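You operate a simulated robot arm through the tools that you are given. There is no shell and no other tool. Be economical: measure what you need, move in short steps, check, and stop when the job is done.

You run a simulated two-armed robot. Do the job below in one go: nothing can be reset, and whatever is moved stays where it is left.

## Task
Straighten the twisted grip on the green crutch.
Fine: loosen the grip bolt with the 5 mm driver, turn the grip until its mark lines up with the mark on the tube, tighten the bolt and stand the driver in its holder. Set down upright: hex driver with the blue band.

The check looks at the end state, three seconds after you hand in, the way a careful person would. Anything else that was tipped, shoved, dropped, spilled or broken makes it a failure.

## Robot
Two 7-joint arms with two-finger parallel grippers on one trunk, on a base that drives. Base frame: it is fixed to the floor where the robot stands at the start and does not move with it; the origin is under the middle of the robot, x ahead of it, y to its left, z up; the surface under the hand at the start is at about z = 860. Readings come in mm, degrees, newtons and seconds.
The left shoulder is at the start at [50, 168, 1107], the right one opposite. With the tool pointing down near the work surface each hand reaches from about 220 to 660 mm from the robot's upright axis, wherever it stands, measured 20 degrees to its own side. Places, roughly: crutch grip [700, 0, 1000]; grip bolt [700, 0, 1000]. Payload 1.57 kg a hand.
The TCP of each hand is the grasp point between the finger pads, 30 mm short of the fingertips. In the tool frame z runs along the fingers and y along their closing line. The gripper opens to 80 mm. The fingers are 17 mm wide and 12 mm thick; the gripper's body (40 by 82 mm) begins 80 mm behind the TCP.
Orientation is told as [roll, pitch, yaw] about the base's x, y, z axes, in that order, counted from this pose: with the fingers straight down and closing along the base's y, the tool's x points along the base's -x, its y along +y and its z along -z.

## Interface
- The arms move only by the tool move_arm. It takes "left_targets", "right_targets" or both (then of equal length, played together; a hand with none holds still); each is a list of rows, each an object (a shift or turn left out is 0, a gripper value left out holds the last) with "angular": the turn, a rotation vector about the tool's x, y, z in units of 4 degrees (1.0 is 4 degrees), a list of three; "offset": the shift along the tool's x, y, z in units of 50 mm (1.0 is 50 mm), a list of three; "hand": the finger opening in cm, from 0 to 8. In form: [{"angular": [rx, ry, rz], "offset": [dx, dy, dz], "hand": hand}, ...]. A call has 1 to 20 rows; each row shifts and turns the commanded pose from where the row before left it, along the tool's axes as they then stand. A call with a number of a shift or a turn outside -1 to 1 is refused whole. Each row takes 0.2 s and may step no farther than 50 mm and 8.6 degrees from the row before; otherwise, or with a gripper value out of range, the whole call is refused. A pose out of reach is approached as far as the arm can. The call stops where the force on the tool passes 40 N (or 10 N more than at its start, if that is more) or the arm is blocked; 0.2 s more then pass. The fingers move at their own pace (about 45 mm/s each) and stop on an object; they squeeze with about 25 N. The grip force told is the motor's: it shows also when the fingers shut on nothing. Time passes only in rows, and 0.2 s behind the last, so rows that do not move let the fingers close. It gives the time, the measured TCP pose, the force on the tool (base axes), the opening and the grip force at its end, in the units of the frame above (readings bear some noise), with the torque about the TCP (base axes, N m) and any sound that the robot's microphone picked up.
- Cameras (640 x 400 px; columns grow to the right, rows downward): "scene" is now at [132.3, -28.4, 1338]; the picture's right is [-0.31, -0.95, 0.00], its down [-0.47, 0.15, -0.87] and it looks along [0.82, -0.27, -0.50] (base axes); focal length 262 px, centre (320, 200). "left" rides on the left gripper at [72, 7, -122] in its tool frame; the picture's right is [-0.09, 1.00, 0.00], its down [-0.84, -0.08, -0.54] and it looks along [-0.54, -0.05, 0.84] (tool axes); focal length 238 px, centre (320, 200). "right" rides on the right gripper at [72, -7, -122] in its tool frame; the picture's right is [0.09, 1.00, 0.00], its down [-0.84, 0.08, -0.54] and it looks along [-0.54, 0.05, 0.84] (tool axes); focal length 238 px, centre (320, 200). There is no depth. A picture from a camera that has moved, and an enlarged one, comes with that camera's place and axes in the base frame and with its lens. The place of the scene camera against the robot may be out by one fixed shift of up to 18 mm in any direction.
- snapshot(camera): a new picture of that camera. No time passes.
- slide_trunk(by): slides the trunk up (or, below 0, down) by that many mm; the arms and the scene camera ride with it, the base frame stays. It gives what a move gives, with no picture.
- drive_base(legs): drives the robot by 1 to 6 legs, each [ahead, left, turn to the left] in mm, mm and degrees, along the robot's own axes; the way and the turn of a leg run together, so that a leg with both is an arc; at most 1500 mm and 180 degrees a leg. The arms and the cameras ride along, it lands a little off, and it stops where it bumps. It gives what a move gives.
- head_to(pan, tilt): turns the head with the scene camera to pan (to the left, within 80 degrees either way) and tilt (down, from -29 to 69), counted from straight ahead of the robot. It gives what a move gives.
- inspect(camera, box): a new picture of the part [left, top, right, bottom] of that camera's present view, enlarged. No time passes.
- close_job(): hands the job in; it is judged then, once.

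Go step by step. Nothing tells you exact positions but the pictures and the camera data: compare them with the known pose of the tool, close in by small moves and look again before you grip or let go. The budget is 120 turns and 108 pictures, counting those below and the enlarged ones. Unless the task says otherwise, let go and move clear before handing in, and close with one line.

The tools are called after "Request:" as a command line: name --argument value ..., lists and objects as JSON in quotes. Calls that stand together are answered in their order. move_arm: Moves the arms, as the interface text tells. Its arguments: {"type":"object","properties":{"left_targets":{"type":"array","items":{"type":"object","properties":{"angular":{"type":"array","items":{"type":"number"}},"offset":{"type":"array","items":{"type":"number"}},"hand":{"type":"number"}}}},"right_targets":{"type":"array","items":{"type":"object","properties":{"angular":{"type":"array","items":{"type":"number"}},"offset":{"type":"array","items":{"type":"number"}},"hand":{"type":"number"}}}}},"required":[]} The other tools are called the same way: slide_trunk (by) slides the trunk up or down; drive_base (legs) drives the base; head_to (pan, tilt) turns the head that bears the scene camera; snapshot (camera) takes a picture; inspect (camera, box) takes an enlarged picture of a part of a camera's view; close_job () hands the job in.

At the start:

```text
t: 0.0
left_tcp_pos: [479.0, 110.4, 1100.9]
left_ee_rot: [0.0, 0.0, 0.2]
left_contact_force: [-1.2, -0.4, 0.4]
left_ft_torque: [-0.02, -0.02, -0.01]
left_grip_width: 79.8
left_finger_force: 0.0
right_tcp_pos: [427.0, -205.5, 1167.7]
right_ee_rot: [0.0, 0.0, 0.0]
right_contact_force: [0.4, 0.6, 0.0]
right_ft_torque: [0.01, -0.01, 0.01]
right_grip_width: 79.9
right_finger_force: 0.0
trunk travel left (down, up): [-275.0, 168.0]
robot x, y, heading: [-1.6, 0.0, -0.0]
head pan, tilt: [-18.0, 29.8]
```

scene: 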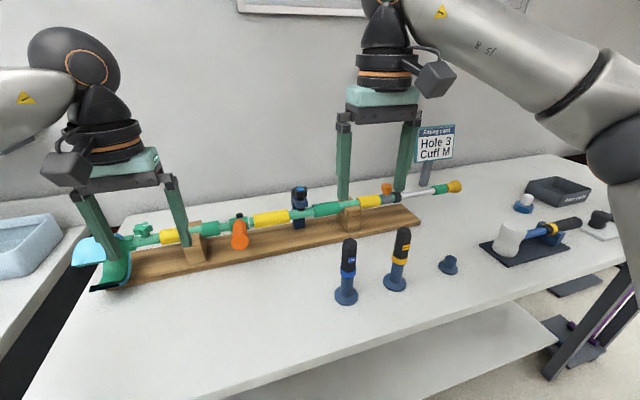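
right: 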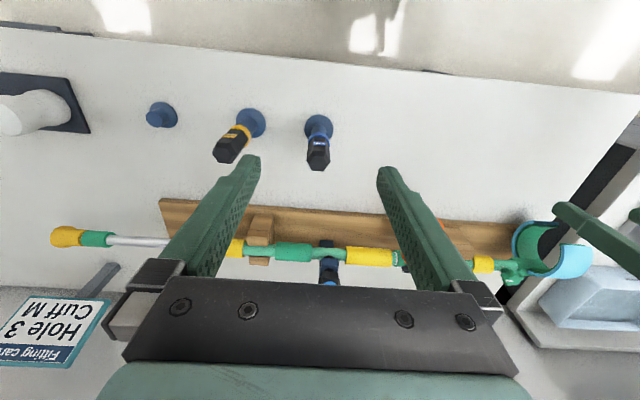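
left: 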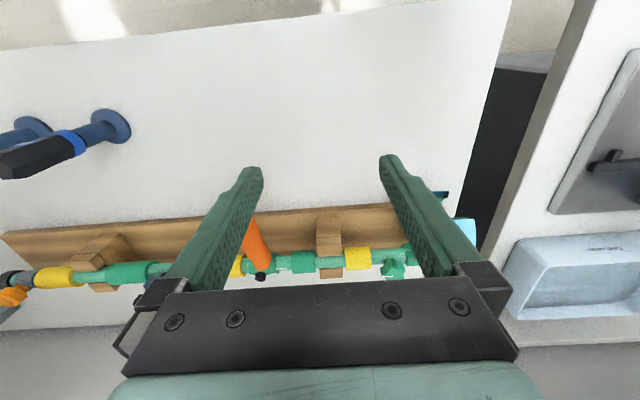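

I see a crutch lying on a wooden rack, an orange grip sticking toward the robot, and two hex drivers (blue and yellow bands) in holders. I'll look closer first.

Request:
inspect --camera "scene" --box '[180, 170, 340, 270]'

Request:
inspect --camera "scene" --box '[310, 210, 470, 310]'

Request:
inspect --camera "left" --box '[180, 200, 340, 300]'

```text
4.00 times, centred on (260, 220) of scene
camera zoom: at [132.3, -28.4, 1338.0], right [-0.31, -0.95, 0.0], down [-0.47, 0.15, -0.87], along [0.82, -0.27, -0.5], focal length 1049 px, centre (560, 120)
```

zoom: 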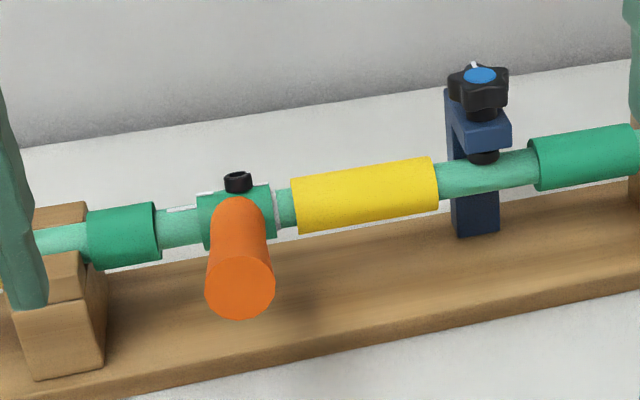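

```text
4.00 times, centred on (390, 260) of scene
camera zoom: at [132.3, -28.4, 1338.0], right [-0.31, -0.95, 0.0], down [-0.47, 0.15, -0.87], along [0.82, -0.27, -0.5], focal length 1049 px, centre (40, -40)
```

zoom: 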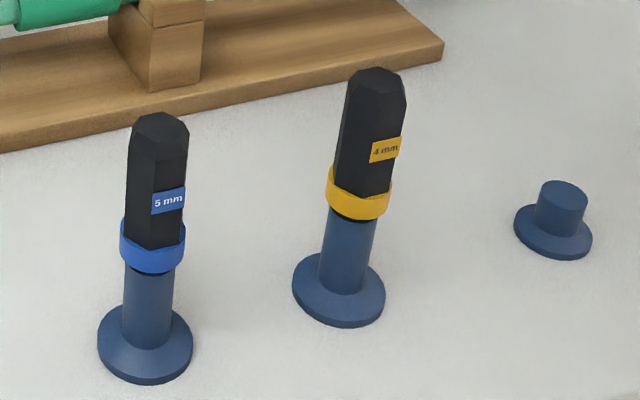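

```text
4.00 times, centred on (260, 250) of left
camera zoom: at [407.2, 118.7, 1222.5], right [0.09, 1.0, 0.0], down [0.84, -0.08, 0.54], along [0.54, -0.05, -0.84], focal length 953 px, centre (560, 0)
```

zoom: 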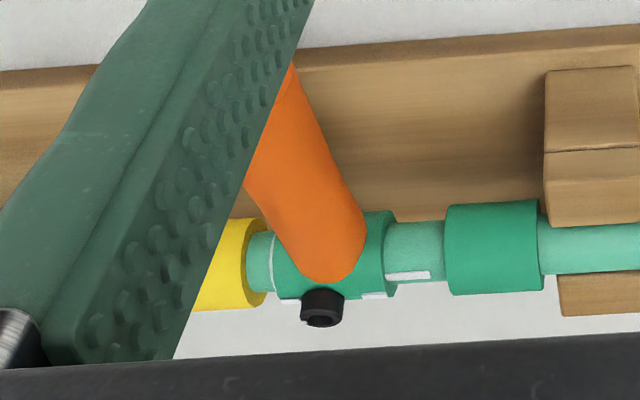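

The collar is about [707, -3, 945] and the blue driver stands near [475, -205], about 1018 at its top. The collar is near the end of reach, so I'll drive ahead a bit and look with the hand camera.

Request:
drive_base --legs '[[120, 0, 0]]'

```text
t: 1.2
left_tcp_pos: [599.0, 109.0, 1100.1]
left_ee_rot: [0.0, 0.0, -0.1]
left_contact_force: [-0.2, 0.7, -0.2]
left_ft_torque: [-0.01, 0.05, 0.01]
left_grip_width: 79.9
left_finger_force: 0.0
right_tcp_pos: [545.9, -205.2, 1168.5]
right_ee_rot: [0.0, 0.1, -0.1]
right_contact_force: [-0.3, 0.7, -0.1]
right_ft_torque: [0.0, 0.02, 0.01]
right_grip_width: 80.1
right_finger_force: 0.1
trunk travel left (down, up): [-275.0, 168.0]
robot x, y, heading: [118.9, -4.2, -0.3]
head pan, tilt: [-18.0, 29.8]
```

The drive went cleanly. I'm moving the left hand so its camera sees the collar from above.

Request:
move_arm --left_targets '[{"offset": [-0.5, -0.7, 0]}, {"offset": [-0.3, -0.7, 0.3]}, {"offset": [0, -0.7, 0.3]}, {"offset": [0, 0, 0]}]'

Request:
inspect --camera "left" --box '[220, 120, 420, 245]'

Request:
snapshot --camera "scene"

```text
t: 2.2
left_tcp_pos: [639.2, 4.3, 1069.6]
left_ee_rot: [-0.1, 0.0, 0.0]
left_contact_force: [1.2, 0.6, 0.3]
left_ft_torque: [0.02, 0.03, -0.04]
left_grip_width: 80.2
left_finger_force: 0.1
right_tcp_pos: [545.1, -206.0, 1168.5]
right_ee_rot: [0.0, 0.0, -0.1]
right_contact_force: [0.4, 0.0, -0.9]
right_ft_torque: [0.02, -0.02, 0.02]
right_grip_width: 79.8
right_finger_force: 0.1
trunk travel left (down, up): [-275.0, 168.0]
robot x, y, heading: [120.3, 2.0, -0.0]
head pan, tilt: [-18.0, 29.8]
```

```text
3.20 times, centred on (320, 182) of left
camera zoom: at [567.3, 13.3, 1191.8], right [0.09, 1.0, 0.0], down [0.84, -0.08, 0.54], along [0.54, -0.05, -0.84], focal length 763 px, centre (320, 256)
```

zoom: 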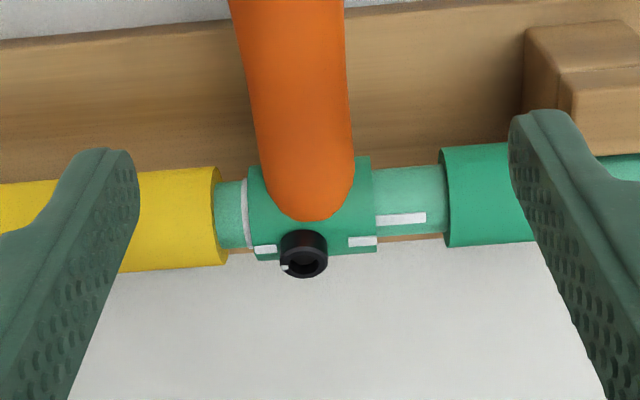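

```text
100 pictures are left
camera scene: at [251.4, -28.3, 1338.0], right [-0.31, -0.95, 0.0], down [-0.47, 0.15, -0.87], along [0.82, -0.27, -0.5], focal length 262 px, centre (320, 200)
```

scene: 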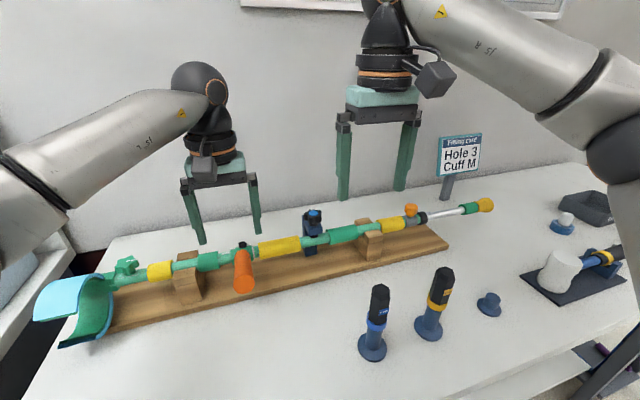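

From the marks: the tube mark sits at the tube's top, while the collar mark (and bolt) lean about 18° away from the robot, so the grip must turn about 18° (top toward the robot). Next I bring the right hand above the blue driver and look.

Request:
move_arm --right_targets '[{"offset": [0.7, 0, 0.5]}, {"offset": [0.7, 0, 0.5]}, {"offset": [0, 0, 0.4]}, {"offset": [0, 0, 0]}]'

Request:
snapshot --camera "right"

Request:
inspect --camera "scene" --box '[330, 260, 490, 360]'

```text
t: 3.2
left_tcp_pos: [639.0, 6.0, 1070.0]
left_ee_rot: [0.1, 0.0, 0.1]
left_contact_force: [0.5, 0.6, 0.5]
left_ft_torque: [0.01, 0.02, -0.02]
left_grip_width: 79.7
left_finger_force: 0.0
right_tcp_pos: [476.6, -205.9, 1097.3]
right_ee_rot: [0.0, 0.0, -0.1]
right_contact_force: [0.1, 0.9, 0.1]
right_ft_torque: [0.0, -0.01, 0.0]
right_grip_width: 80.0
right_finger_force: 0.1
trunk travel left (down, up): [-275.0, 168.0]
robot x, y, heading: [117.8, 2.6, -0.2]
head pan, tilt: [-18.0, 29.8]
```

```text
99 pictures are left
camera right: at [404.7, -213.1, 1219.5], right [-0.09, 1.0, 0.0], down [0.84, 0.08, 0.54], along [0.54, 0.05, -0.84], focal length 238 px, centre (320, 200)
```

right: 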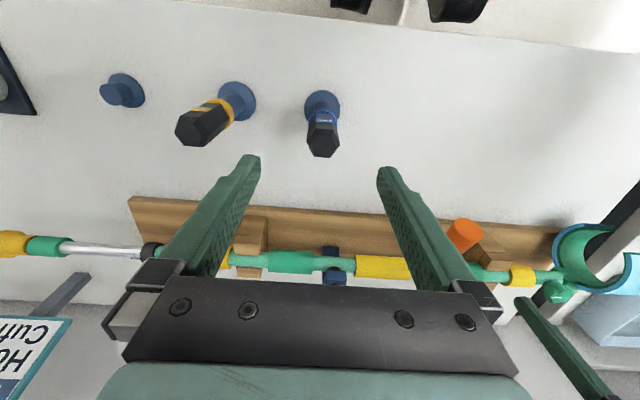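

```text
4.00 times, centred on (410, 310) of scene
camera zoom: at [251.4, -28.5, 1338.0], right [-0.31, -0.95, 0.0], down [-0.47, 0.15, -0.87], along [0.82, -0.27, -0.5], focal length 1049 px, centre (-40, -240)
```

zoom: 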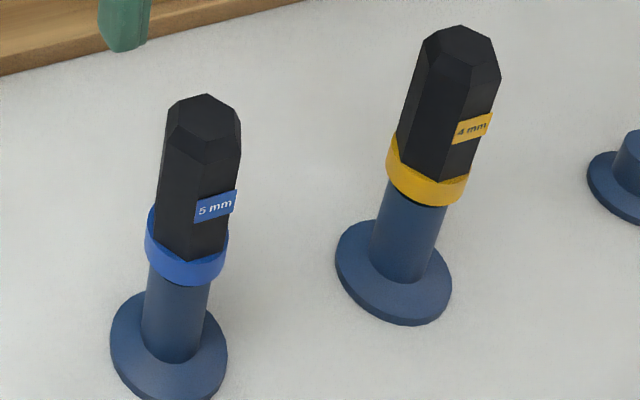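

Request:
inspect --camera "right" --box '[270, 75, 370, 175]'

```text
4.00 times, centred on (320, 125) of right
camera zoom: at [404.7, -213.1, 1219.5], right [-0.09, 1.0, 0.0], down [0.84, 0.08, 0.54], along [0.54, 0.05, -0.84], focal length 953 px, centre (320, 500)
```

zoom: 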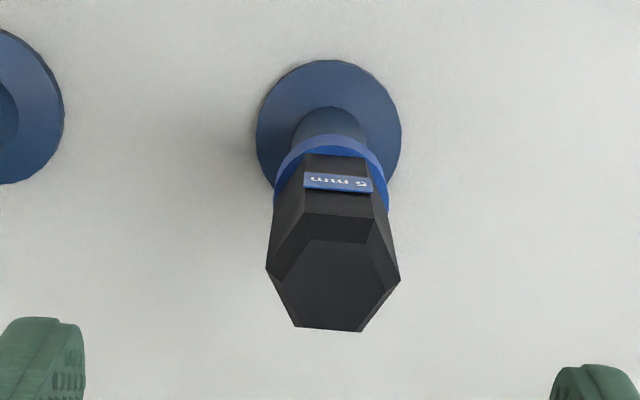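

The handle's hex flats face ±x with corners toward ±y, so I'll yaw the right hand −30° to close on flats, then look again.

Request:
move_arm --right_targets '[{"angular": [0, 0, 0.9375]}, {"angular": [0, 0, 0.9375]}, {"angular": [0, 0, 0.9375]}, {"angular": [0, 0, 0.9375]}, {"angular": [0, 0, 0.9375]}, {"angular": [0, 0, 0.9375]}, {"angular": [0, 0, 0.9375]}, {"angular": [0, 0, 0.9375]}, {"offset": [0, 0, 0.5]}, {}]'

Request:
snapshot --camera "right"

```text
t: 5.4
left_tcp_pos: [638.9, 5.6, 1069.6]
left_ee_rot: [0.1, 0.1, 0.0]
left_contact_force: [0.7, -0.2, -0.1]
left_ft_torque: [0.01, 0.0, 0.02]
left_grip_width: 80.2
left_finger_force: 0.0
right_tcp_pos: [476.9, -205.9, 1073.0]
right_ee_rot: [0.0, 0.1, -30.1]
right_contact_force: [-0.4, 0.0, -0.3]
right_ft_torque: [0.05, 0.01, -0.02]
right_grip_width: 80.1
right_finger_force: 0.0
trunk travel left (down, up): [-275.0, 168.0]
robot x, y, heading: [117.1, -0.7, -0.1]
head pan, tilt: [-18.0, 29.8]
```

```text
96 pictures are left
camera right: at [411.0, -175.7, 1195.5], right [0.42, 0.91, 0.0], down [0.76, -0.35, 0.54], along [0.49, -0.23, -0.84], focal length 238 px, centre (320, 200)
```

right: 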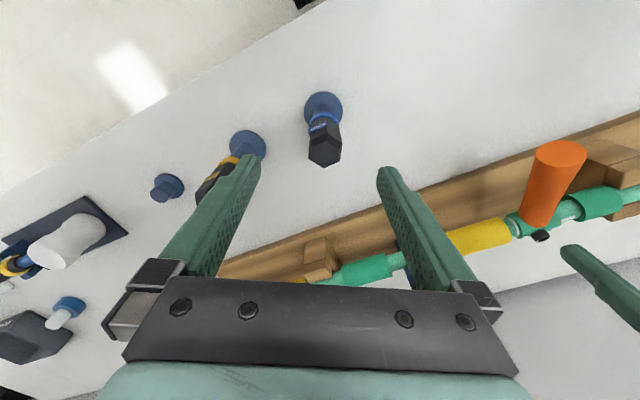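

The driver axis is about (476, −203). I nudge over, descend to z≈985 and close.

Request:
move_arm --right_targets '[{"offset": [0.03, 0.05, 0.4]}, {"offset": [0, 0, 0.45]}, {"offset": [0, 0, 0.45]}, {"offset": [0, 0, 0.45]}, {}]'

Request:
snapshot --camera "right"

Request:
inspect --camera "scene" --box '[310, 240, 470, 340]'

```text
t: 6.6
left_tcp_pos: [639.0, 5.6, 1071.0]
left_ee_rot: [0.0, -0.1, 0.0]
left_contact_force: [0.2, -0.4, 0.2]
left_ft_torque: [0.01, -0.01, -0.01]
left_grip_width: 79.9
left_finger_force: 0.1
right_tcp_pos: [476.2, -203.4, 984.3]
right_ee_rot: [-0.1, 0.0, -30.1]
right_contact_force: [-0.9, -0.1, 0.3]
right_ft_torque: [0.0, -0.02, 0.0]
right_grip_width: 80.2
right_finger_force: 0.0
trunk travel left (down, up): [-275.0, 168.0]
robot x, y, heading: [119.4, 5.7, -0.1]
head pan, tilt: [-18.0, 29.8]
```

```text
95 pictures are left
camera right: at [411.0, -172.7, 1108.2], right [0.42, 0.91, 0.0], down [0.76, -0.35, 0.54], along [0.49, -0.23, -0.84], focal length 238 px, centre (320, 200)
```

right: 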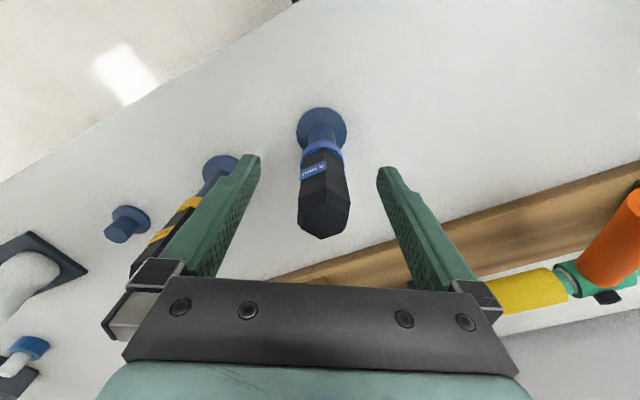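

```text
4.00 times, centred on (390, 290) of scene
camera zoom: at [251.4, -28.5, 1338.0], right [-0.31, -0.95, 0.0], down [-0.47, 0.15, -0.87], along [0.82, -0.27, -0.5], focal length 1049 px, centre (40, -160)
```

zoom: 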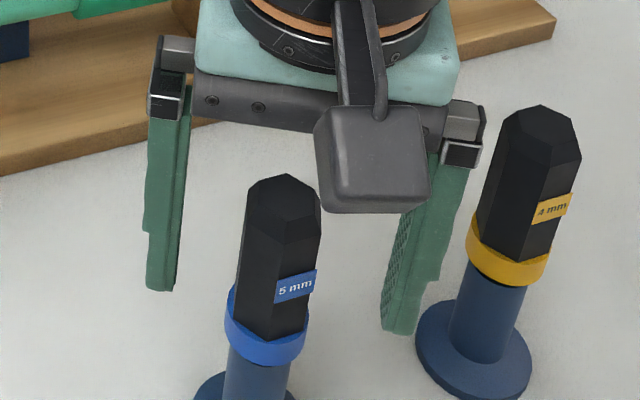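

The driver sits between the fingers, about 2 mm off along the closing line. I correct it and close.

Request:
move_arm --right_targets '[{"offset": [0, 0.035, 0]}, {"hand": 2}, {"hand": 2}, {"hand": 2}, {"hand": 2}, {"hand": 2}, {"hand": 2}, {}]'

```text
t: 8.4
left_tcp_pos: [639.6, 5.3, 1069.4]
left_ee_rot: [0.0, 0.0, 0.1]
left_contact_force: [-0.3, 0.2, 0.3]
left_ft_torque: [0.02, 0.03, -0.01]
left_grip_width: 79.9
left_finger_force: 0.1
right_tcp_pos: [477.3, -200.3, 985.1]
right_ee_rot: [-0.1, -0.1, -30.2]
right_contact_force: [-1.0, 1.4, 0.0]
right_ft_torque: [0.01, -0.01, -0.02]
right_grip_width: 27.3
right_finger_force: 25.2
trunk travel left (down, up): [-275.0, 168.0]
robot x, y, heading: [124.3, 2.3, 0.3]
head pan, tilt: [-18.0, 29.8]
```

Gripped at 27 mm. Lifting straight out of the holder.

Request:
move_arm --right_targets '[{"offset": [0, 0, -0.4], "hand": 1.5}, {"offset": [0, 0, -0.4]}, {"offset": [0, 0, -0.6]}, {"offset": [0, 0, -0.8]}, {"offset": [0, 0, -0.8]}, {}]'

Request:
snapshot --camera "right"

Request:
snapshot --camera "scene"

```text
t: 9.8
left_tcp_pos: [639.6, 5.5, 1069.5]
left_ee_rot: [0.0, -0.1, 0.0]
left_contact_force: [0.5, 0.7, -0.4]
left_ft_torque: [0.0, 0.02, -0.02]
left_grip_width: 79.9
left_finger_force: 0.1
right_tcp_pos: [478.3, -201.8, 1135.3]
right_ee_rot: [-0.1, 0.0, -30.0]
right_contact_force: [-0.2, 0.7, -0.9]
right_ft_torque: [-0.02, 0.01, -0.03]
right_grip_width: 27.3
right_finger_force: 25.0
trunk travel left (down, up): [-275.0, 168.0]
robot x, y, heading: [122.7, 1.8, 0.0]
head pan, tilt: [-18.0, 29.8]
```

```text
93 pictures are left
camera right: at [412.7, -171.6, 1257.5], right [0.42, 0.91, 0.0], down [0.76, -0.35, 0.54], along [0.49, -0.23, -0.84], focal length 238 px, centre (320, 200)
```

right: 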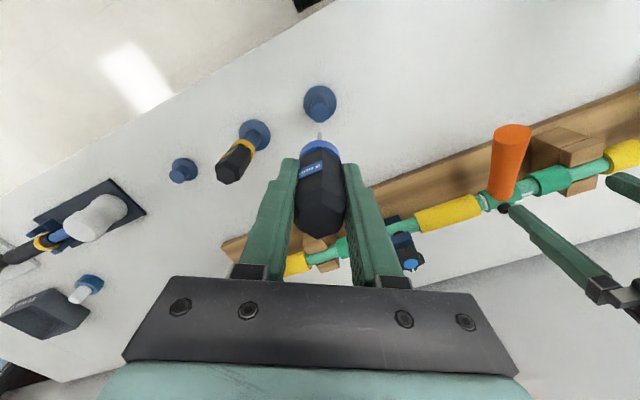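

```text
92 pictures are left
camera scene: at [251.7, -28.7, 1337.9], right [-0.31, -0.95, 0.0], down [-0.47, 0.15, -0.87], along [0.82, -0.27, -0.5], focal length 262 px, centre (320, 200)
```

scene: 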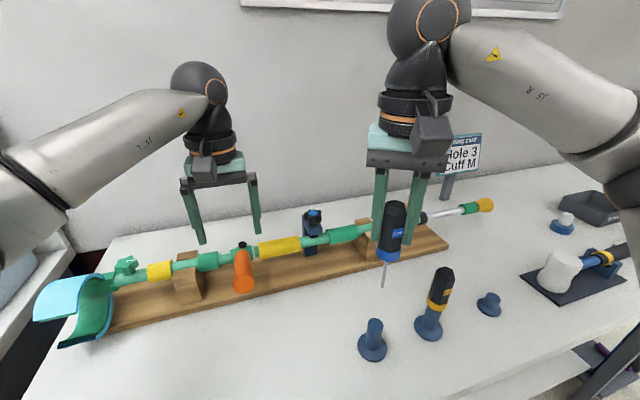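

The driver came out. I'll measure the shaft tip in both views.

Request:
inspect --camera "right" --box '[270, 100, 370, 200]'

Request:
inspect --camera "scene" --box '[330, 190, 450, 290]'

Request:
inspect --camera "right" --box '[440, 100, 640, 225]'

```text
4.00 times, centred on (320, 150) of right
camera zoom: at [412.7, -171.6, 1257.5], right [0.42, 0.91, 0.0], down [0.76, -0.35, 0.54], along [0.49, -0.23, -0.84], focal length 953 px, centre (320, 400)
```

zoom: 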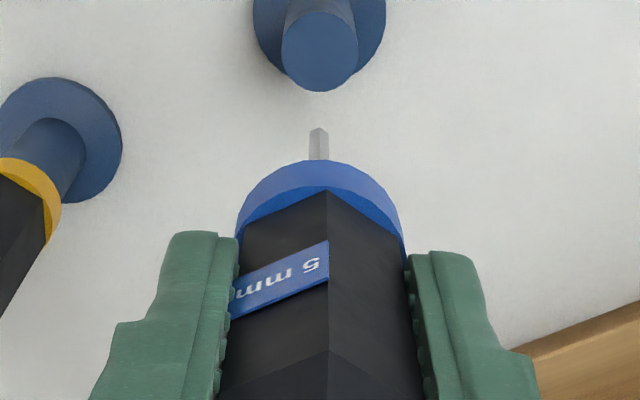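

```text
4.00 times, centred on (390, 240) of scene
camera zoom: at [251.7, -28.7, 1337.9], right [-0.31, -0.95, 0.0], down [-0.47, 0.15, -0.87], along [0.82, -0.27, -0.5], focal length 1049 px, centre (40, 40)
```

zoom: 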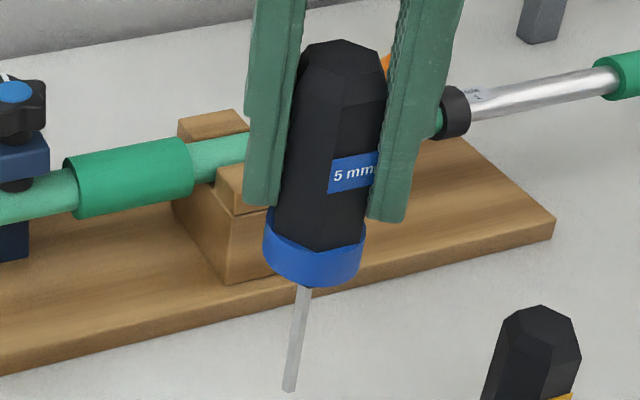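

```text
3.20 times, centred on (540, 162) of right
camera zoom: at [412.7, -171.6, 1257.5], right [0.42, 0.91, 0.0], down [0.76, -0.35, 0.54], along [0.49, -0.23, -0.84], focal length 763 px, centre (-384, 320)
```

zoom: 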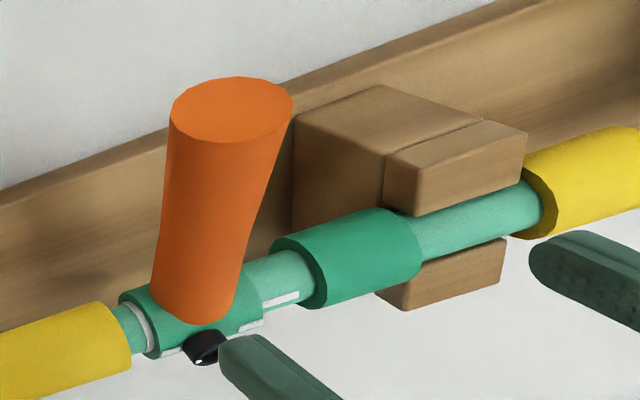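

Measured: driver tip ≈114 mm below the TCP; grip end ≈[587,−3,980], pointing ~17° up; bolt head top ≈[711,−5,972], tilted ~18° to +x. Next I move the left hand to the side (y+) and turn it so its camera looks at the bolt from the side.

Request:
move_arm --left_targets '[{"offset": [-0.3, 0.8, -0.1]}, {"offset": [-0.3, 0.8, -0.1]}, {"offset": [-0.3, 0.9, 0]}, {"offset": [-0.3, 0.8, 0]}, {"angular": [0, 0, 1]}, {"angular": [0, 0, 1]}, {"angular": [0, 0, 1]}, {"angular": [0, 0, 1]}, {"angular": [0, 0, 1]}, {"angular": [0, 0, 1]}, {"angular": [0, 0, 1]}, {"angular": [0, 0, 1]}, {"angular": [0, 0, 1]}, {"angular": [0, 0, 1]}, {"angular": [0, 0, 1]}, {}]'

Request:
snapshot --camera "scene"

```text
t: 13.2
left_tcp_pos: [693.3, 185.2, 1075.7]
left_ee_rot: [0.1, -0.1, -19.8]
left_contact_force: [-0.1, -0.8, -0.3]
left_ft_torque: [0.0, 0.02, 0.01]
left_grip_width: 80.2
left_finger_force: 0.1
left hand out of reach, approached as far as the arm can: row 9, 10, 11, 12, 13, 14, 15
right_tcp_pos: [477.8, -202.7, 1134.5]
right_ee_rot: [-0.1, 0.0, -30.1]
right_contact_force: [0.1, -0.9, -0.8]
right_ft_torque: [-0.03, 0.03, -0.01]
right_grip_width: 27.3
right_finger_force: 24.9
trunk travel left (down, up): [-275.0, 168.0]
robot x, y, heading: [117.4, 2.7, 0.1]
head pan, tilt: [-18.0, 29.8]
```

```text
88 pictures are left
camera scene: at [251.5, -28.6, 1337.9], right [-0.31, -0.95, 0.0], down [-0.47, 0.15, -0.87], along [0.82, -0.27, -0.5], focal length 262 px, centre (320, 200)
```

scene: 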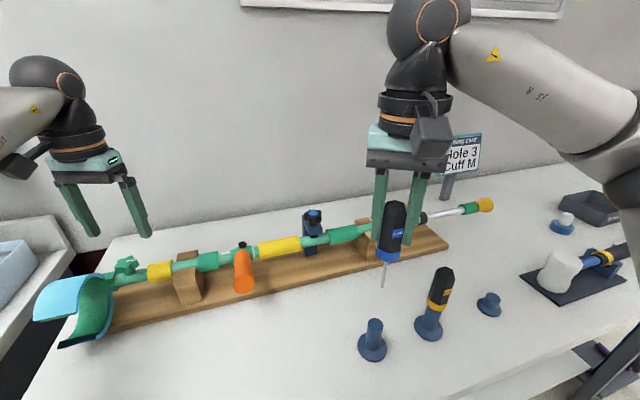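

The left wrist stops near yaw −20° here. I'll unwind it and instead view diagonally by rolling the hand.

Request:
move_arm --left_targets '[{"angular": [0, 0, -1]}, {"angular": [0, 0, -1]}, {"angular": [0, 0, -1]}, {"angular": [0, 0, -1]}, {"angular": [0, 0, -1]}, {}]'

```text
t: 14.6
left_tcp_pos: [693.6, 185.3, 1075.9]
left_ee_rot: [0.1, 0.0, 0.4]
left_contact_force: [-0.6, -0.2, -0.9]
left_ft_torque: [-0.03, -0.01, 0.03]
left_grip_width: 79.9
left_finger_force: 0.0
right_tcp_pos: [477.3, -202.9, 1134.3]
right_ee_rot: [0.1, 0.0, -30.2]
right_contact_force: [0.5, -0.7, -0.8]
right_ft_torque: [0.01, 0.0, -0.02]
right_grip_width: 27.1
right_finger_force: 25.0
trunk travel left (down, up): [-275.0, 168.0]
robot x, y, heading: [117.7, 0.8, 0.1]
head pan, tilt: [-18.0, 29.8]
```

Request:
move_arm --left_targets '[{"offset": [0.6, -0.4, 0.3]}, {"offset": [0.5, -0.3, 0.3]}, {"angular": [1, 0, 0]}, {"angular": [1, 0, 0]}, {"angular": [1, 0, 0]}, {"angular": [1, 0, 0]}, {"angular": [1, 0, 0]}, {"angular": [1, 0, 0]}, {"angular": [1, 0, 0]}, {"angular": [1, 0, 0]}, {"angular": [1, 0, 0]}, {"angular": [1, 0, 0]}, {"angular": [1, 0, 0]}, {}]'

Request:
snapshot --camera "left"

```text
t: 17.6
left_tcp_pos: [639.9, 150.4, 1045.7]
left_ee_rot: [-44.1, 0.0, 0.1]
left_contact_force: [-0.2, 0.4, -1.4]
left_ft_torque: [-0.01, -0.02, 0.0]
left_grip_width: 79.8
left_finger_force: 0.0
right_tcp_pos: [477.5, -201.4, 1133.5]
right_ee_rot: [0.0, 0.1, -30.1]
right_contact_force: [0.4, 1.6, -0.6]
right_ft_torque: [0.0, -0.03, 0.0]
right_grip_width: 27.3
right_finger_force: 24.8
trunk travel left (down, up): [-275.0, 168.0]
robot x, y, heading: [120.7, 1.9, 0.0]
head pan, tilt: [-18.0, 29.8]
```

```text
87 pictures are left
camera left: at [566.9, 240.8, 1129.2], right [0.09, 0.72, -0.69], down [0.83, 0.32, 0.44], along [0.54, -0.62, -0.57], focal length 238 px, centre (320, 200)
```

left: 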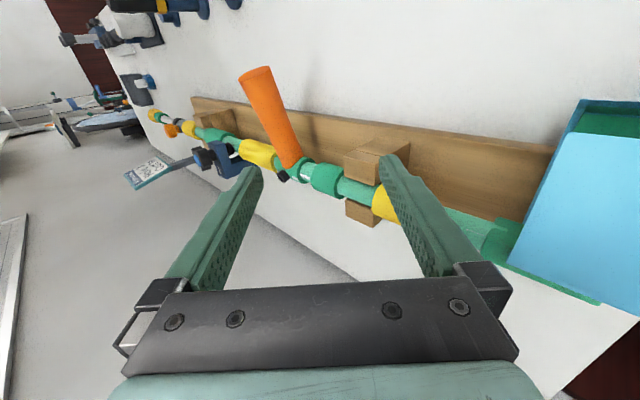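

Request:
inspect --camera "left" --box '[230, 130, 350, 205]'

```text
5.33 times, centred on (290, 168) of left
camera zoom: at [566.9, 240.8, 1129.2], right [0.09, 0.72, -0.69], down [0.83, 0.32, 0.44], along [0.54, -0.62, -0.57], focal length 1271 px, centre (480, 373)
```

zoom: 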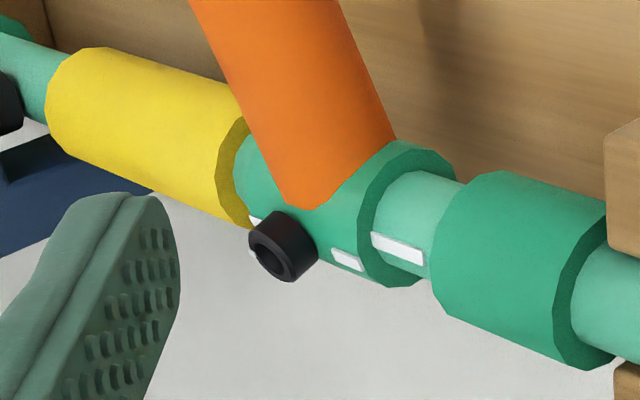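

Bolt head confirmed at ≈[710.5, −5, 970]. For more loosening (CCW) range I turn the right hand a further −60° (hex symmetry keeps the key aligned), then tilt it 17.5° to match the bolt.

Request:
move_arm --right_targets '[{"angular": [0, 0, 1]}, {"angular": [0, 0, 1]}, {"angular": [0, 0, 1]}, {"angular": [0, 0, 1]}, {"angular": [0, 0, 1]}, {"angular": [0, 0, 1]}, {"angular": [0, 0, 1]}, {"angular": [0, 0, 1]}, {"angular": [0, 0, 1]}, {"angular": [0, 0, 1]}, {"angular": [0, 0, 1]}, {"angular": [0, 0, 1]}, {"angular": [0, 0, 1]}, {"angular": [0, 0, 1]}, {"angular": [0, 0, 1]}, {}]'

```text
t: 21.0
left_tcp_pos: [639.1, 150.7, 1046.2]
left_ee_rot: [-44.1, -0.1, 0.2]
left_contact_force: [0.5, 0.4, 0.4]
left_ft_torque: [-0.03, 0.01, -0.03]
left_grip_width: 80.0
left_finger_force: 0.0
right_tcp_pos: [476.3, -201.3, 1135.7]
right_ee_rot: [0.0, 0.0, -90.1]
right_contact_force: [0.1, -0.2, 0.3]
right_ft_torque: [0.01, 0.03, 0.06]
right_grip_width: 27.3
right_finger_force: 24.8
trunk travel left (down, up): [-275.0, 168.0]
robot x, y, heading: [122.5, -1.2, 0.0]
head pan, tilt: [-18.0, 29.8]
```

Request:
move_arm --right_targets '[{"offset": [0.49, 0.69, 0]}, {"offset": [0.49, 0.69, 0]}, {"offset": [0.49, 0.69, 0]}, {"offset": [0.49, 0.69, 0]}, {"offset": [0.49, 0.69, 0]}, {"offset": [0.49, 0.69, 0]}, {"offset": [0.49, 0.69, 0]}, {"offset": [0.49, 0.69, 0]}, {"angular": [0.875, 0, 0]}, {"angular": [0.875, 0, 0]}, {"angular": [0.875, 0, 0]}, {"angular": [0.875, 0, 0]}, {"angular": [0.875, 0, 0]}, {}]'

Request:
snapshot --camera "scene"

Request:
snapshot --camera "left"

Request:
snapshot --camera "right"

```text
t: 24.0
left_tcp_pos: [638.8, 150.0, 1046.1]
left_ee_rot: [-44.0, -0.1, 0.1]
left_contact_force: [0.1, -0.2, 0.8]
left_ft_torque: [0.03, -0.01, -0.01]
left_grip_width: 80.1
left_finger_force: 0.0
right_tcp_pos: [635.9, -43.5, 1099.4]
right_ee_rot: [-11.5, -0.7, -89.3]
right_contact_force: [0.5, 0.4, 0.1]
right_ft_torque: [0.02, -0.01, 0.0]
right_grip_width: 27.2
right_finger_force: 25.1
right hand out of reach, approached as far as the arm can: row 6, 7, 8, 9, 10, 11, 12, 13
trunk travel left (down, up): [-275.0, 168.0]
robot x, y, heading: [115.6, -0.2, 0.0]
head pan, tilt: [-18.0, 29.8]
```

```text
85 pictures are left
camera scene: at [251.5, -28.6, 1337.9], right [-0.31, -0.95, 0.0], down [-0.47, 0.15, -0.87], along [0.82, -0.27, -0.5], focal length 262 px, centre (320, 200)
```

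scene: 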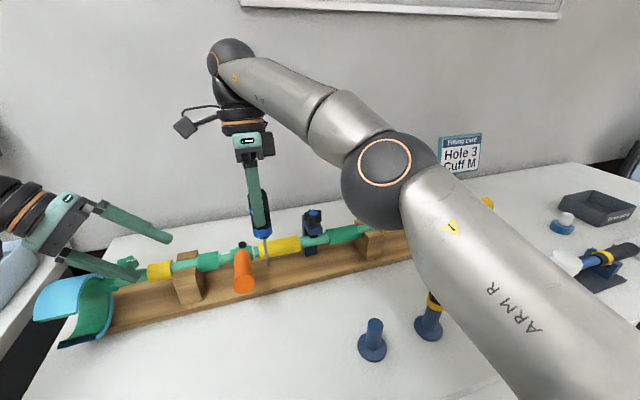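

```text
84 pictures are left
camera left: at [567.0, 240.7, 1129.2], right [0.09, 0.72, -0.69], down [0.83, 0.32, 0.44], along [0.54, -0.62, -0.57], focal length 238 px, centre (320, 200)
```

left: 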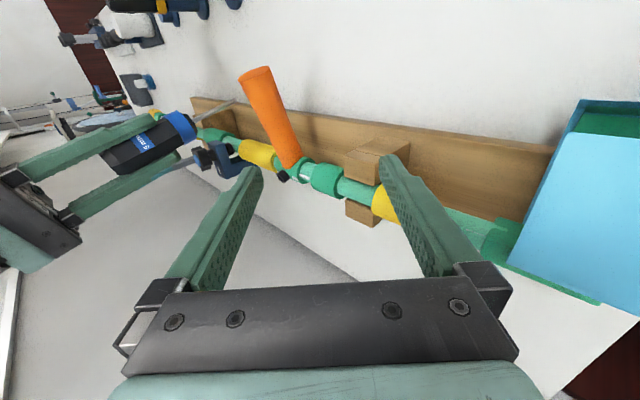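

```text
83 pictures are left
camera right: at [653.9, 29.3, 1220.3], right [0.97, 0.1, -0.2], down [0.19, -0.83, 0.53], along [-0.11, -0.55, -0.83], focal length 238 px, centre (320, 200)
```

right: 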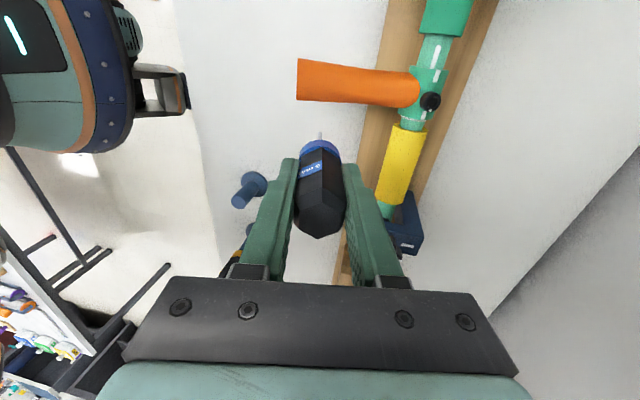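

The right arm can't reach that pose from here. I'll check how much room the base has before driving closer.

Request:
head_to --pan 0 --tilt 69

Request:
snapshot --camera "scene"

```text
t: 25.1
left_tcp_pos: [639.2, 149.2, 1045.5]
left_ee_rot: [-44.0, -0.2, 0.3]
left_contact_force: [0.0, 1.2, 0.7]
left_ft_torque: [0.01, 0.02, -0.02]
left_grip_width: 79.7
left_finger_force: 0.0
right_tcp_pos: [635.6, -45.0, 1099.2]
right_ee_rot: [-11.4, -0.7, -89.3]
right_contact_force: [0.2, 0.0, -0.6]
right_ft_torque: [0.02, 0.01, -0.02]
right_grip_width: 27.3
right_finger_force: 24.7
trunk travel left (down, up): [-275.0, 168.0]
robot x, y, heading: [120.2, 1.7, -0.1]
head pan, tilt: [0.0, 68.8]
```

```text
82 pictures are left
camera scene: at [221.4, -0.6, 1286.2], right [0.0, -1.0, 0.0], down [-0.93, 0.0, -0.36], along [0.36, 0.0, -0.93], focal length 262 px, centre (320, 200)
```

scene: 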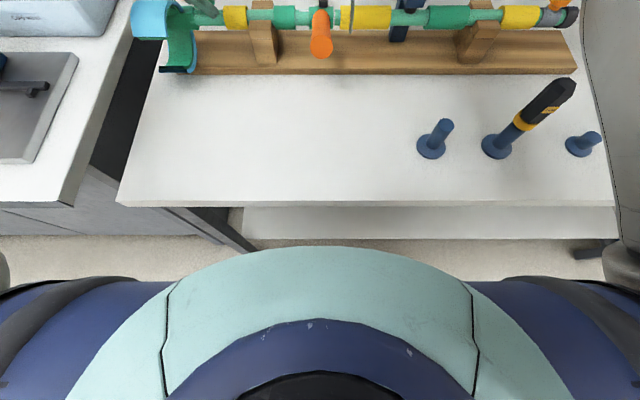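

The chest front is ~100 mm from the table edge. I raise the trunk for reach, then drive forward 80 mm.

Request:
slide_trunk --by 120

Request:
drive_base --legs '[[70, 60, 0]]'

Request:
snapshot --camera "scene"

```text
t: 26.6
left_tcp_pos: [639.7, 150.4, 1165.8]
left_ee_rot: [-43.9, -0.1, 0.2]
left_contact_force: [0.3, 0.1, 0.3]
left_ft_torque: [-0.01, 0.0, -0.01]
left_grip_width: 79.9
left_finger_force: 0.1
right_tcp_pos: [637.8, -43.4, 1220.3]
right_ee_rot: [-11.5, -0.7, -89.3]
right_contact_force: [0.4, -0.5, -0.9]
right_ft_torque: [0.04, -0.01, 0.0]
right_grip_width: 27.1
right_finger_force: 24.4
trunk travel left (down, up): [-395.0, 48.0]
robot x, y, heading: [119.7, 0.2, 0.1]
head pan, tilt: [0.0, 68.8]
```

```text
t: 27.9
left_tcp_pos: [698.0, 200.9, 1166.1]
left_ee_rot: [-43.9, -0.1, -0.2]
left_contact_force: [-0.6, -0.5, 0.5]
left_ft_torque: [0.02, 0.01, 0.02]
left_grip_width: 79.9
left_finger_force: 0.0
right_tcp_pos: [693.4, 6.8, 1219.2]
right_ee_rot: [-11.5, -0.7, -89.8]
right_contact_force: [0.2, 0.7, -0.7]
right_ft_torque: [-0.01, -0.06, -0.01]
right_grip_width: 27.2
right_finger_force: 25.3
trunk travel left (down, up): [-395.0, 48.0]
robot x, y, heading: [174.6, 55.5, -0.4]
head pan, tilt: [0.0, 68.8]
stopped in leg 1: the robot was blocked; the commanded pose is now the measured one
```

```text
81 pictures are left
camera scene: at [278.2, 52.9, 1406.3], right [-0.01, -1.0, 0.0], down [-0.93, 0.01, -0.36], along [0.36, 0.0, -0.93], focal length 262 px, centre (320, 200)
```

scene: 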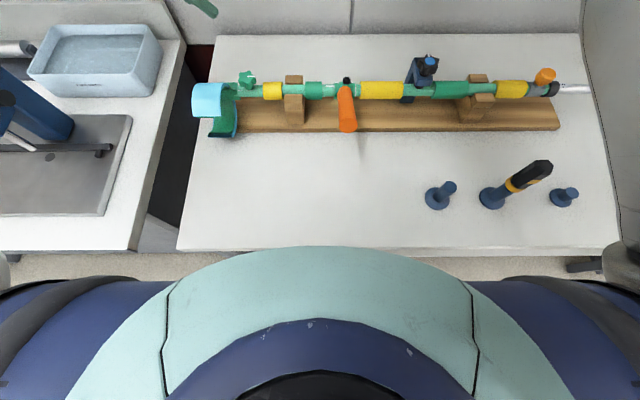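

The base stopped at x≈175 with everything undisturbed. Now I bring both hands down: right to the pre-insertion pose, left back to the viewing pose.

Request:
move_arm --right_targets '[{"angular": [0.75, 0, 0]}, {"angular": [0.75, 0, 0]}, {"offset": [-0.06, 0.457, 0.32]}, {"offset": [-0.06, 0.457, 0.32]}, {"offset": [-0.06, 0.457, 0.32]}, {"offset": [-0.06, 0.457, 0.32]}, {}]' --left_targets '[{}, {}, {"offset": [0.29, 0.23, 0.61]}, {"offset": [0.29, 0.23, 0.61]}, {"offset": [0.29, 0.23, 0.61]}, {"offset": [0.29, 0.23, 0.61]}, {}]'

Request:
snapshot --camera "left"

Request:
snapshot --camera "right"

```text
t: 29.4
left_tcp_pos: [639.5, 150.2, 1045.9]
left_ee_rot: [-44.0, -0.2, -0.2]
left_contact_force: [-0.5, 0.6, 0.7]
left_ft_torque: [-0.01, 0.0, 0.0]
left_grip_width: 80.1
left_finger_force: 0.0
right_tcp_pos: [706.6, -5.6, 1125.7]
right_ee_rot: [-17.5, -0.6, -89.8]
right_contact_force: [0.7, -0.4, -0.9]
right_ft_torque: [-0.01, -0.01, 0.01]
right_grip_width: 27.1
right_finger_force: 24.8
right hand out of reach, approached as far as the arm can: row 1, 2, 3, 4, 5, 6
trunk travel left (down, up): [-395.0, 48.0]
robot x, y, heading: [172.4, 55.1, -0.5]
head pan, tilt: [0.0, 68.8]
```

```text
80 pictures are left
camera left: at [568.0, 239.4, 1128.4], right [0.1, 0.72, -0.69], down [0.84, 0.32, 0.45], along [0.54, -0.62, -0.57], focal length 238 px, centre (320, 200)
```

left: 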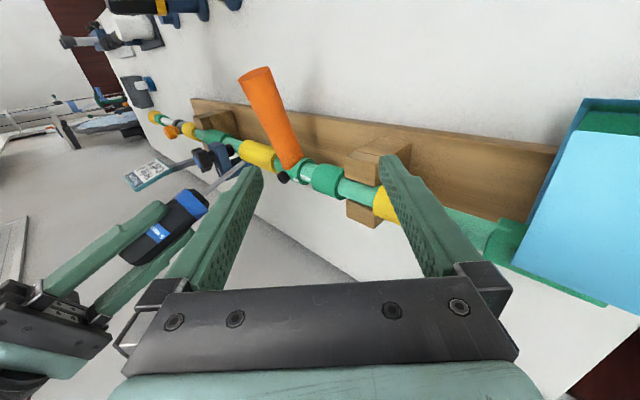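

```text
79 pictures are left
camera right: at [737.6, 66.7, 1244.0], right [0.95, 0.09, -0.3], down [0.24, -0.83, 0.5], along [-0.2, -0.55, -0.81], focal length 238 px, centre (320, 200)
```

right: 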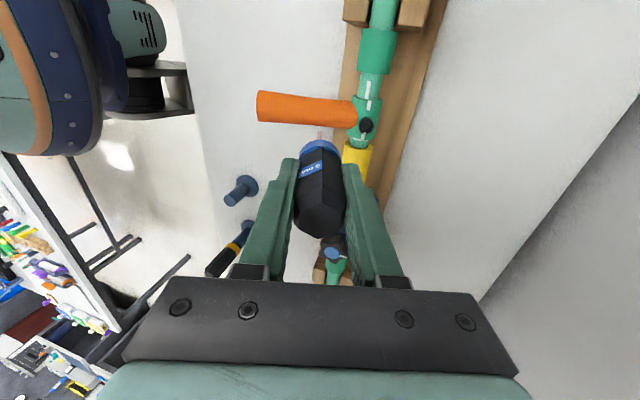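

The pose still limits reach at yaw −90°. I'll turn the hand back to yaw −30° about the driver axis and try reaching out there.

Request:
move_arm --right_targets '[{"angular": [0, 0, -1]}, {"angular": [0, 0, -1]}, {"angular": [0, 0, -1]}, {"angular": [0, 0, -1]}, {"angular": [0, 0, -1]}, {"angular": [0, 0, -1]}, {"angular": [0, 0, -1]}, {"angular": [0, 0, -1]}, {"angular": [0, 0, -1]}, {"angular": [0, 0, -1]}, {"angular": [0, 0, -1]}, {"angular": [0, 0, -1]}, {"angular": [0, 0, -1]}, {"angular": [0, 0, -1]}, {"angular": [0, 0, -1]}, {"offset": [-0.29, 0.167, -0.14]}, {"offset": [-0.29, 0.167, -0.14]}, {"offset": [-0.29, 0.167, -0.14]}, {}]'

```text
t: 33.5
left_tcp_pos: [641.3, 148.3, 1046.2]
left_ee_rot: [-43.9, 0.0, -0.2]
left_contact_force: [0.8, -0.4, -0.2]
left_ft_torque: [0.02, 0.0, 0.01]
left_grip_width: 79.9
left_finger_force: 0.1
right_tcp_pos: [707.6, -6.8, 1125.6]
right_ee_rot: [-9.6, 14.7, -31.0]
right_contact_force: [-0.6, -0.7, -1.8]
right_ft_torque: [0.04, -0.03, 0.0]
right_grip_width: 27.3
right_finger_force: 25.1
right hand out of reach, approached as far as the arm can: row 16, 17, 18
trunk travel left (down, up): [-395.0, 48.0]
robot x, y, heading: [174.1, 51.9, -0.3]
head pan, tilt: [0.0, 68.8]
```

The limit is arm extension. Turning the base ~40° left brings the right shoulder ~95 mm closer. I retract and raise both hands first, back off slightly, and turn.

Request:
move_arm --right_targets '[{"offset": [0.26, -0.15, -0.9]}, {"offset": [0.7, -0.4, -0.5]}, {"offset": [0.8, -0.5, 0.2]}, {"offset": [0.8, -0.5, 0.2]}, {}]' --left_targets '[{"offset": [0, -0.69, -0.7]}, {"offset": [0.2, -0.65, -0.65]}, {"offset": [0.8, -0.4, -0.4]}, {"offset": [0.9, 0, 0]}, {}]'

Request:
head_to --pan 0 --tilt 45

Request:
snapshot --camera "scene"

```text
t: 34.6
left_tcp_pos: [544.9, 146.8, 1168.2]
left_ee_rot: [-44.0, 0.1, -0.3]
left_contact_force: [-0.3, 0.5, 0.2]
left_ft_torque: [-0.02, 0.05, -0.03]
left_grip_width: 80.1
left_finger_force: 0.1
right_tcp_pos: [567.0, -7.9, 1217.5]
right_ee_rot: [-9.5, 14.8, -31.1]
right_contact_force: [-0.1, -1.0, -0.4]
right_ft_torque: [0.0, -0.01, 0.01]
right_grip_width: 27.2
right_finger_force: 24.9
right hand out of reach, approached as far as the arm can: row 1
trunk travel left (down, up): [-395.0, 48.0]
robot x, y, heading: [177.4, 55.7, -0.7]
head pan, tilt: [0.0, 68.8]
```

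```text
t: 35.5
left_tcp_pos: [544.0, 147.8, 1168.3]
left_ee_rot: [-43.9, -0.1, -0.2]
left_contact_force: [0.3, 0.0, -0.6]
left_ft_torque: [-0.01, 0.01, 0.0]
left_grip_width: 80.0
left_finger_force: 0.0
right_tcp_pos: [567.3, -7.2, 1217.4]
right_ee_rot: [-9.5, 14.7, -31.2]
right_contact_force: [-0.8, -1.0, -1.5]
right_ft_torque: [-0.01, 0.05, 0.0]
right_grip_width: 27.2
right_finger_force: 24.9
trunk travel left (down, up): [-395.0, 48.0]
robot x, y, heading: [175.7, 54.1, -0.6]
head pan, tilt: [0.0, 45.0]
```

```text
78 pictures are left
camera scene: at [304.6, 52.9, 1435.0], right [-0.01, -1.0, 0.0], down [-0.71, 0.01, -0.71], along [0.71, -0.01, -0.71], focal length 262 px, centre (320, 200)
```

scene: 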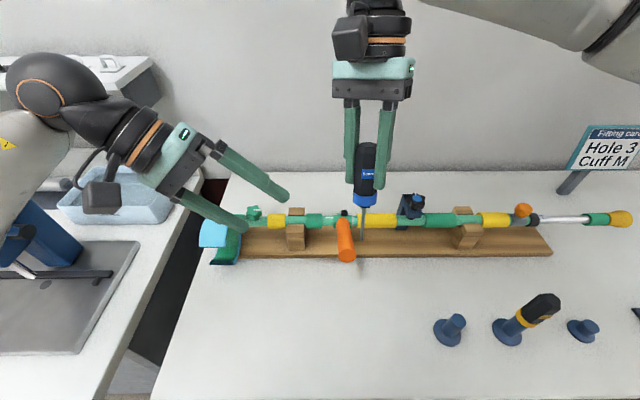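

Request:
drive_base --legs '[[-25, 0, 0], [0, 0, 40]]'

Request:
head_to --pan -40 --tilt 45

Request:
snapshot --camera "scene"

```text
t: 38.2
left_tcp_pos: [375.0, 361.5, 1167.9]
left_ee_rot: [-43.9, 0.0, 39.6]
left_contact_force: [-0.2, 1.1, 0.0]
left_ft_torque: [-0.02, -0.01, -0.04]
left_grip_width: 80.0
left_finger_force: 0.2
right_tcp_pos: [491.2, 257.1, 1217.0]
right_ee_rot: [-9.6, 14.7, 8.8]
right_contact_force: [-0.1, 0.1, -1.3]
right_ft_torque: [0.05, 0.05, -0.01]
right_grip_width: 27.1
right_finger_force: 24.7
trunk travel left (down, up): [-395.0, 48.0]
robot x, y, heading: [153.5, 56.9, 39.5]
head pan, tilt: [0.0, 45.0]
```

```text
t: 39.3
left_tcp_pos: [373.3, 363.0, 1167.3]
left_ee_rot: [-44.1, -0.1, 39.6]
left_contact_force: [0.4, 0.4, -0.1]
left_ft_torque: [0.03, 0.0, -0.02]
left_grip_width: 80.0
left_finger_force: 0.1
right_tcp_pos: [492.2, 257.0, 1217.2]
right_ee_rot: [-9.5, 14.7, 8.7]
right_contact_force: [0.1, -0.8, -1.1]
right_ft_torque: [0.02, 0.06, 0.02]
right_grip_width: 27.4
right_finger_force: 25.1
trunk travel left (down, up): [-395.0, 48.0]
robot x, y, heading: [153.7, 52.1, 39.3]
head pan, tilt: [-40.0, 45.0]
```

```text
77 pictures are left
camera scene: at [270.7, 78.6, 1435.1], right [-0.01, -1.0, 0.0], down [-0.71, 0.01, -0.71], along [0.71, -0.01, -0.71], focal length 262 px, centre (320, 200)
```

scene: 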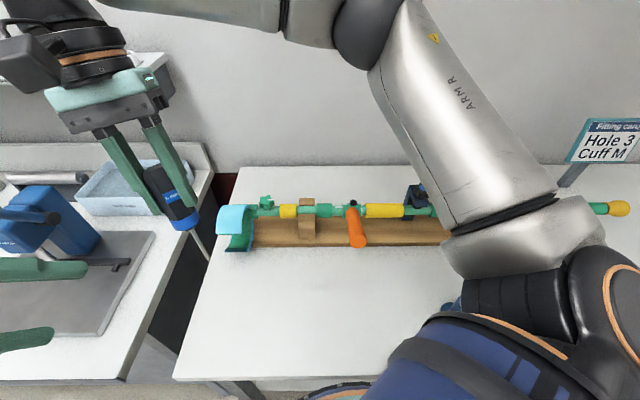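

Turn done cleanly. Now I rotate the right hand back to the bolt's tilt direction (world yaw −30°) and carry it over the crutch at a safe height.

Request:
move_arm --right_targets '[{"angular": [-0.257, 0.148, 0.942]}, {"angular": [-0.257, 0.148, 0.942]}, {"angular": [-0.257, 0.148, 0.942]}, {"angular": [-0.257, 0.148, 0.942]}, {"angular": [-0.257, 0.148, 0.942]}, {"angular": [-0.257, 0.148, 0.942]}, {"angular": [-0.257, 0.148, 0.942]}, {"angular": [-0.257, 0.148, 0.942]}, {"angular": [-0.257, 0.148, 0.942]}, {"angular": [-0.257, 0.148, 0.942]}, {"offset": [-0.785, -0.219, -0.18]}, {"offset": [-0.785, -0.219, -0.18]}, {"offset": [-0.785, -0.219, -0.18]}, {"offset": [-0.785, -0.219, -0.18]}, {"offset": [-0.785, -0.219, -0.18]}, {"offset": [-0.785, -0.219, -0.18]}, {"offset": [-0.785, -0.219, -0.18]}, {"offset": [-0.785, -0.219, -0.18]}, {}]'

Request:
snapshot --camera "scene"

```text
t: 43.3
left_tcp_pos: [374.2, 361.9, 1167.4]
left_ee_rot: [-44.1, 0.0, 39.6]
left_contact_force: [-0.4, -0.3, -1.1]
left_ft_torque: [0.0, -0.01, 0.0]
left_grip_width: 79.9
left_finger_force: 0.0
right_tcp_pos: [732.5, 26.6, 1221.2]
right_ee_rot: [-9.0, 14.4, -30.6]
right_contact_force: [-0.3, 0.0, -0.8]
right_ft_torque: [0.0, 0.0, 0.0]
right_grip_width: 27.3
right_finger_force: 25.3
trunk travel left (down, up): [-395.0, 48.0]
robot x, y, heading: [154.1, 52.1, 39.2]
head pan, tilt: [-40.0, 45.0]
```

```text
76 pictures are left
camera scene: at [270.5, 78.8, 1435.1], right [-0.01, -1.0, 0.0], down [-0.71, 0.01, -0.71], along [0.71, -0.01, -0.71], focal length 262 px, centre (320, 200)
```

scene: 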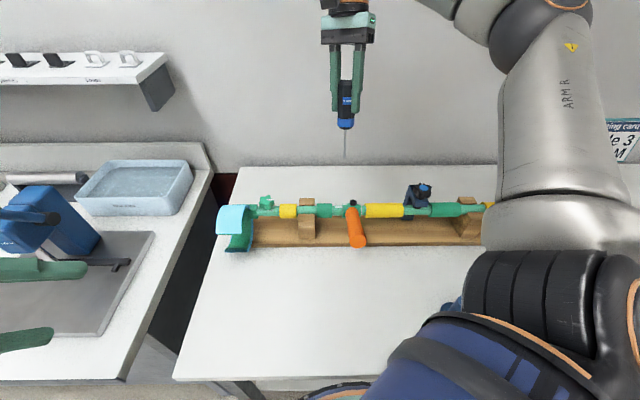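

Reach is fine now. Moving to ~25 mm above the bolt head along its axis and checking in two views.

Request:
move_arm --right_targets '[{"offset": [-0.304, 0, 0.537]}, {"offset": [-0.304, 0, 0.537]}, {"offset": [-0.304, 0, 0.537]}, {"offset": [-0.304, 0, 0.537]}, {}]'

Request:
snapshot --camera "right"

Request:
inspect --camera "scene" --box '[310, 140, 406, 200]'

```text
t: 44.5
left_tcp_pos: [373.1, 361.4, 1167.6]
left_ee_rot: [-43.9, 0.0, 39.6]
left_contact_force: [-0.6, 0.1, -0.7]
left_ft_torque: [0.01, 0.0, 0.0]
left_grip_width: 80.1
left_finger_force: 0.0
right_tcp_pos: [753.1, -4.9, 1103.5]
right_ee_rot: [-9.1, 14.5, -30.7]
right_contact_force: [0.4, 0.0, -1.4]
right_ft_torque: [-0.02, 0.01, 0.0]
right_grip_width: 27.1
right_finger_force: 24.8
trunk travel left (down, up): [-395.0, 48.0]
robot x, y, heading: [150.3, 55.8, 39.4]
head pan, tilt: [-40.0, 45.0]
```

```text
75 pictures are left
camera right: at [726.4, 26.7, 1239.3], right [0.39, 0.91, -0.13], down [0.89, -0.34, 0.3], along [0.23, -0.23, -0.95], focal length 238 px, centre (320, 200)
```

right: 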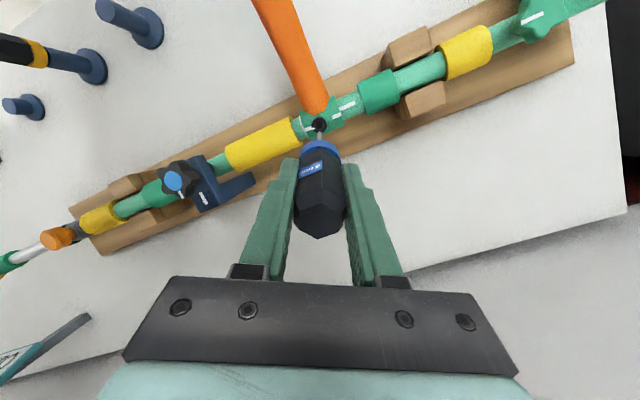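

```text
6.67 times, centred on (358, 170) of scene
camera zoom: at [270.5, 78.7, 1435.1], right [-0.01, -1.0, 0.0], down [-0.71, 0.01, -0.71], along [0.71, -0.01, -0.71], focal length 1749 px, centre (67, 400)
```

zoom: 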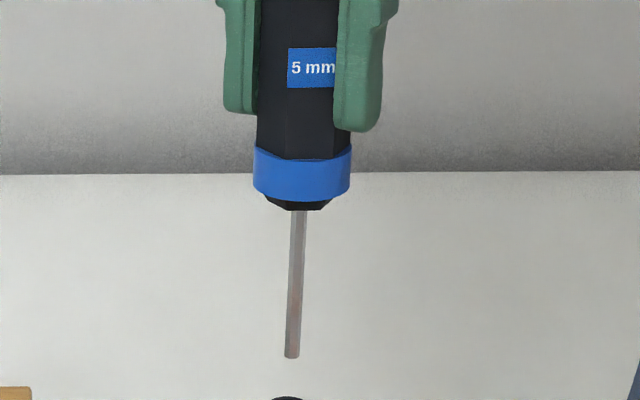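

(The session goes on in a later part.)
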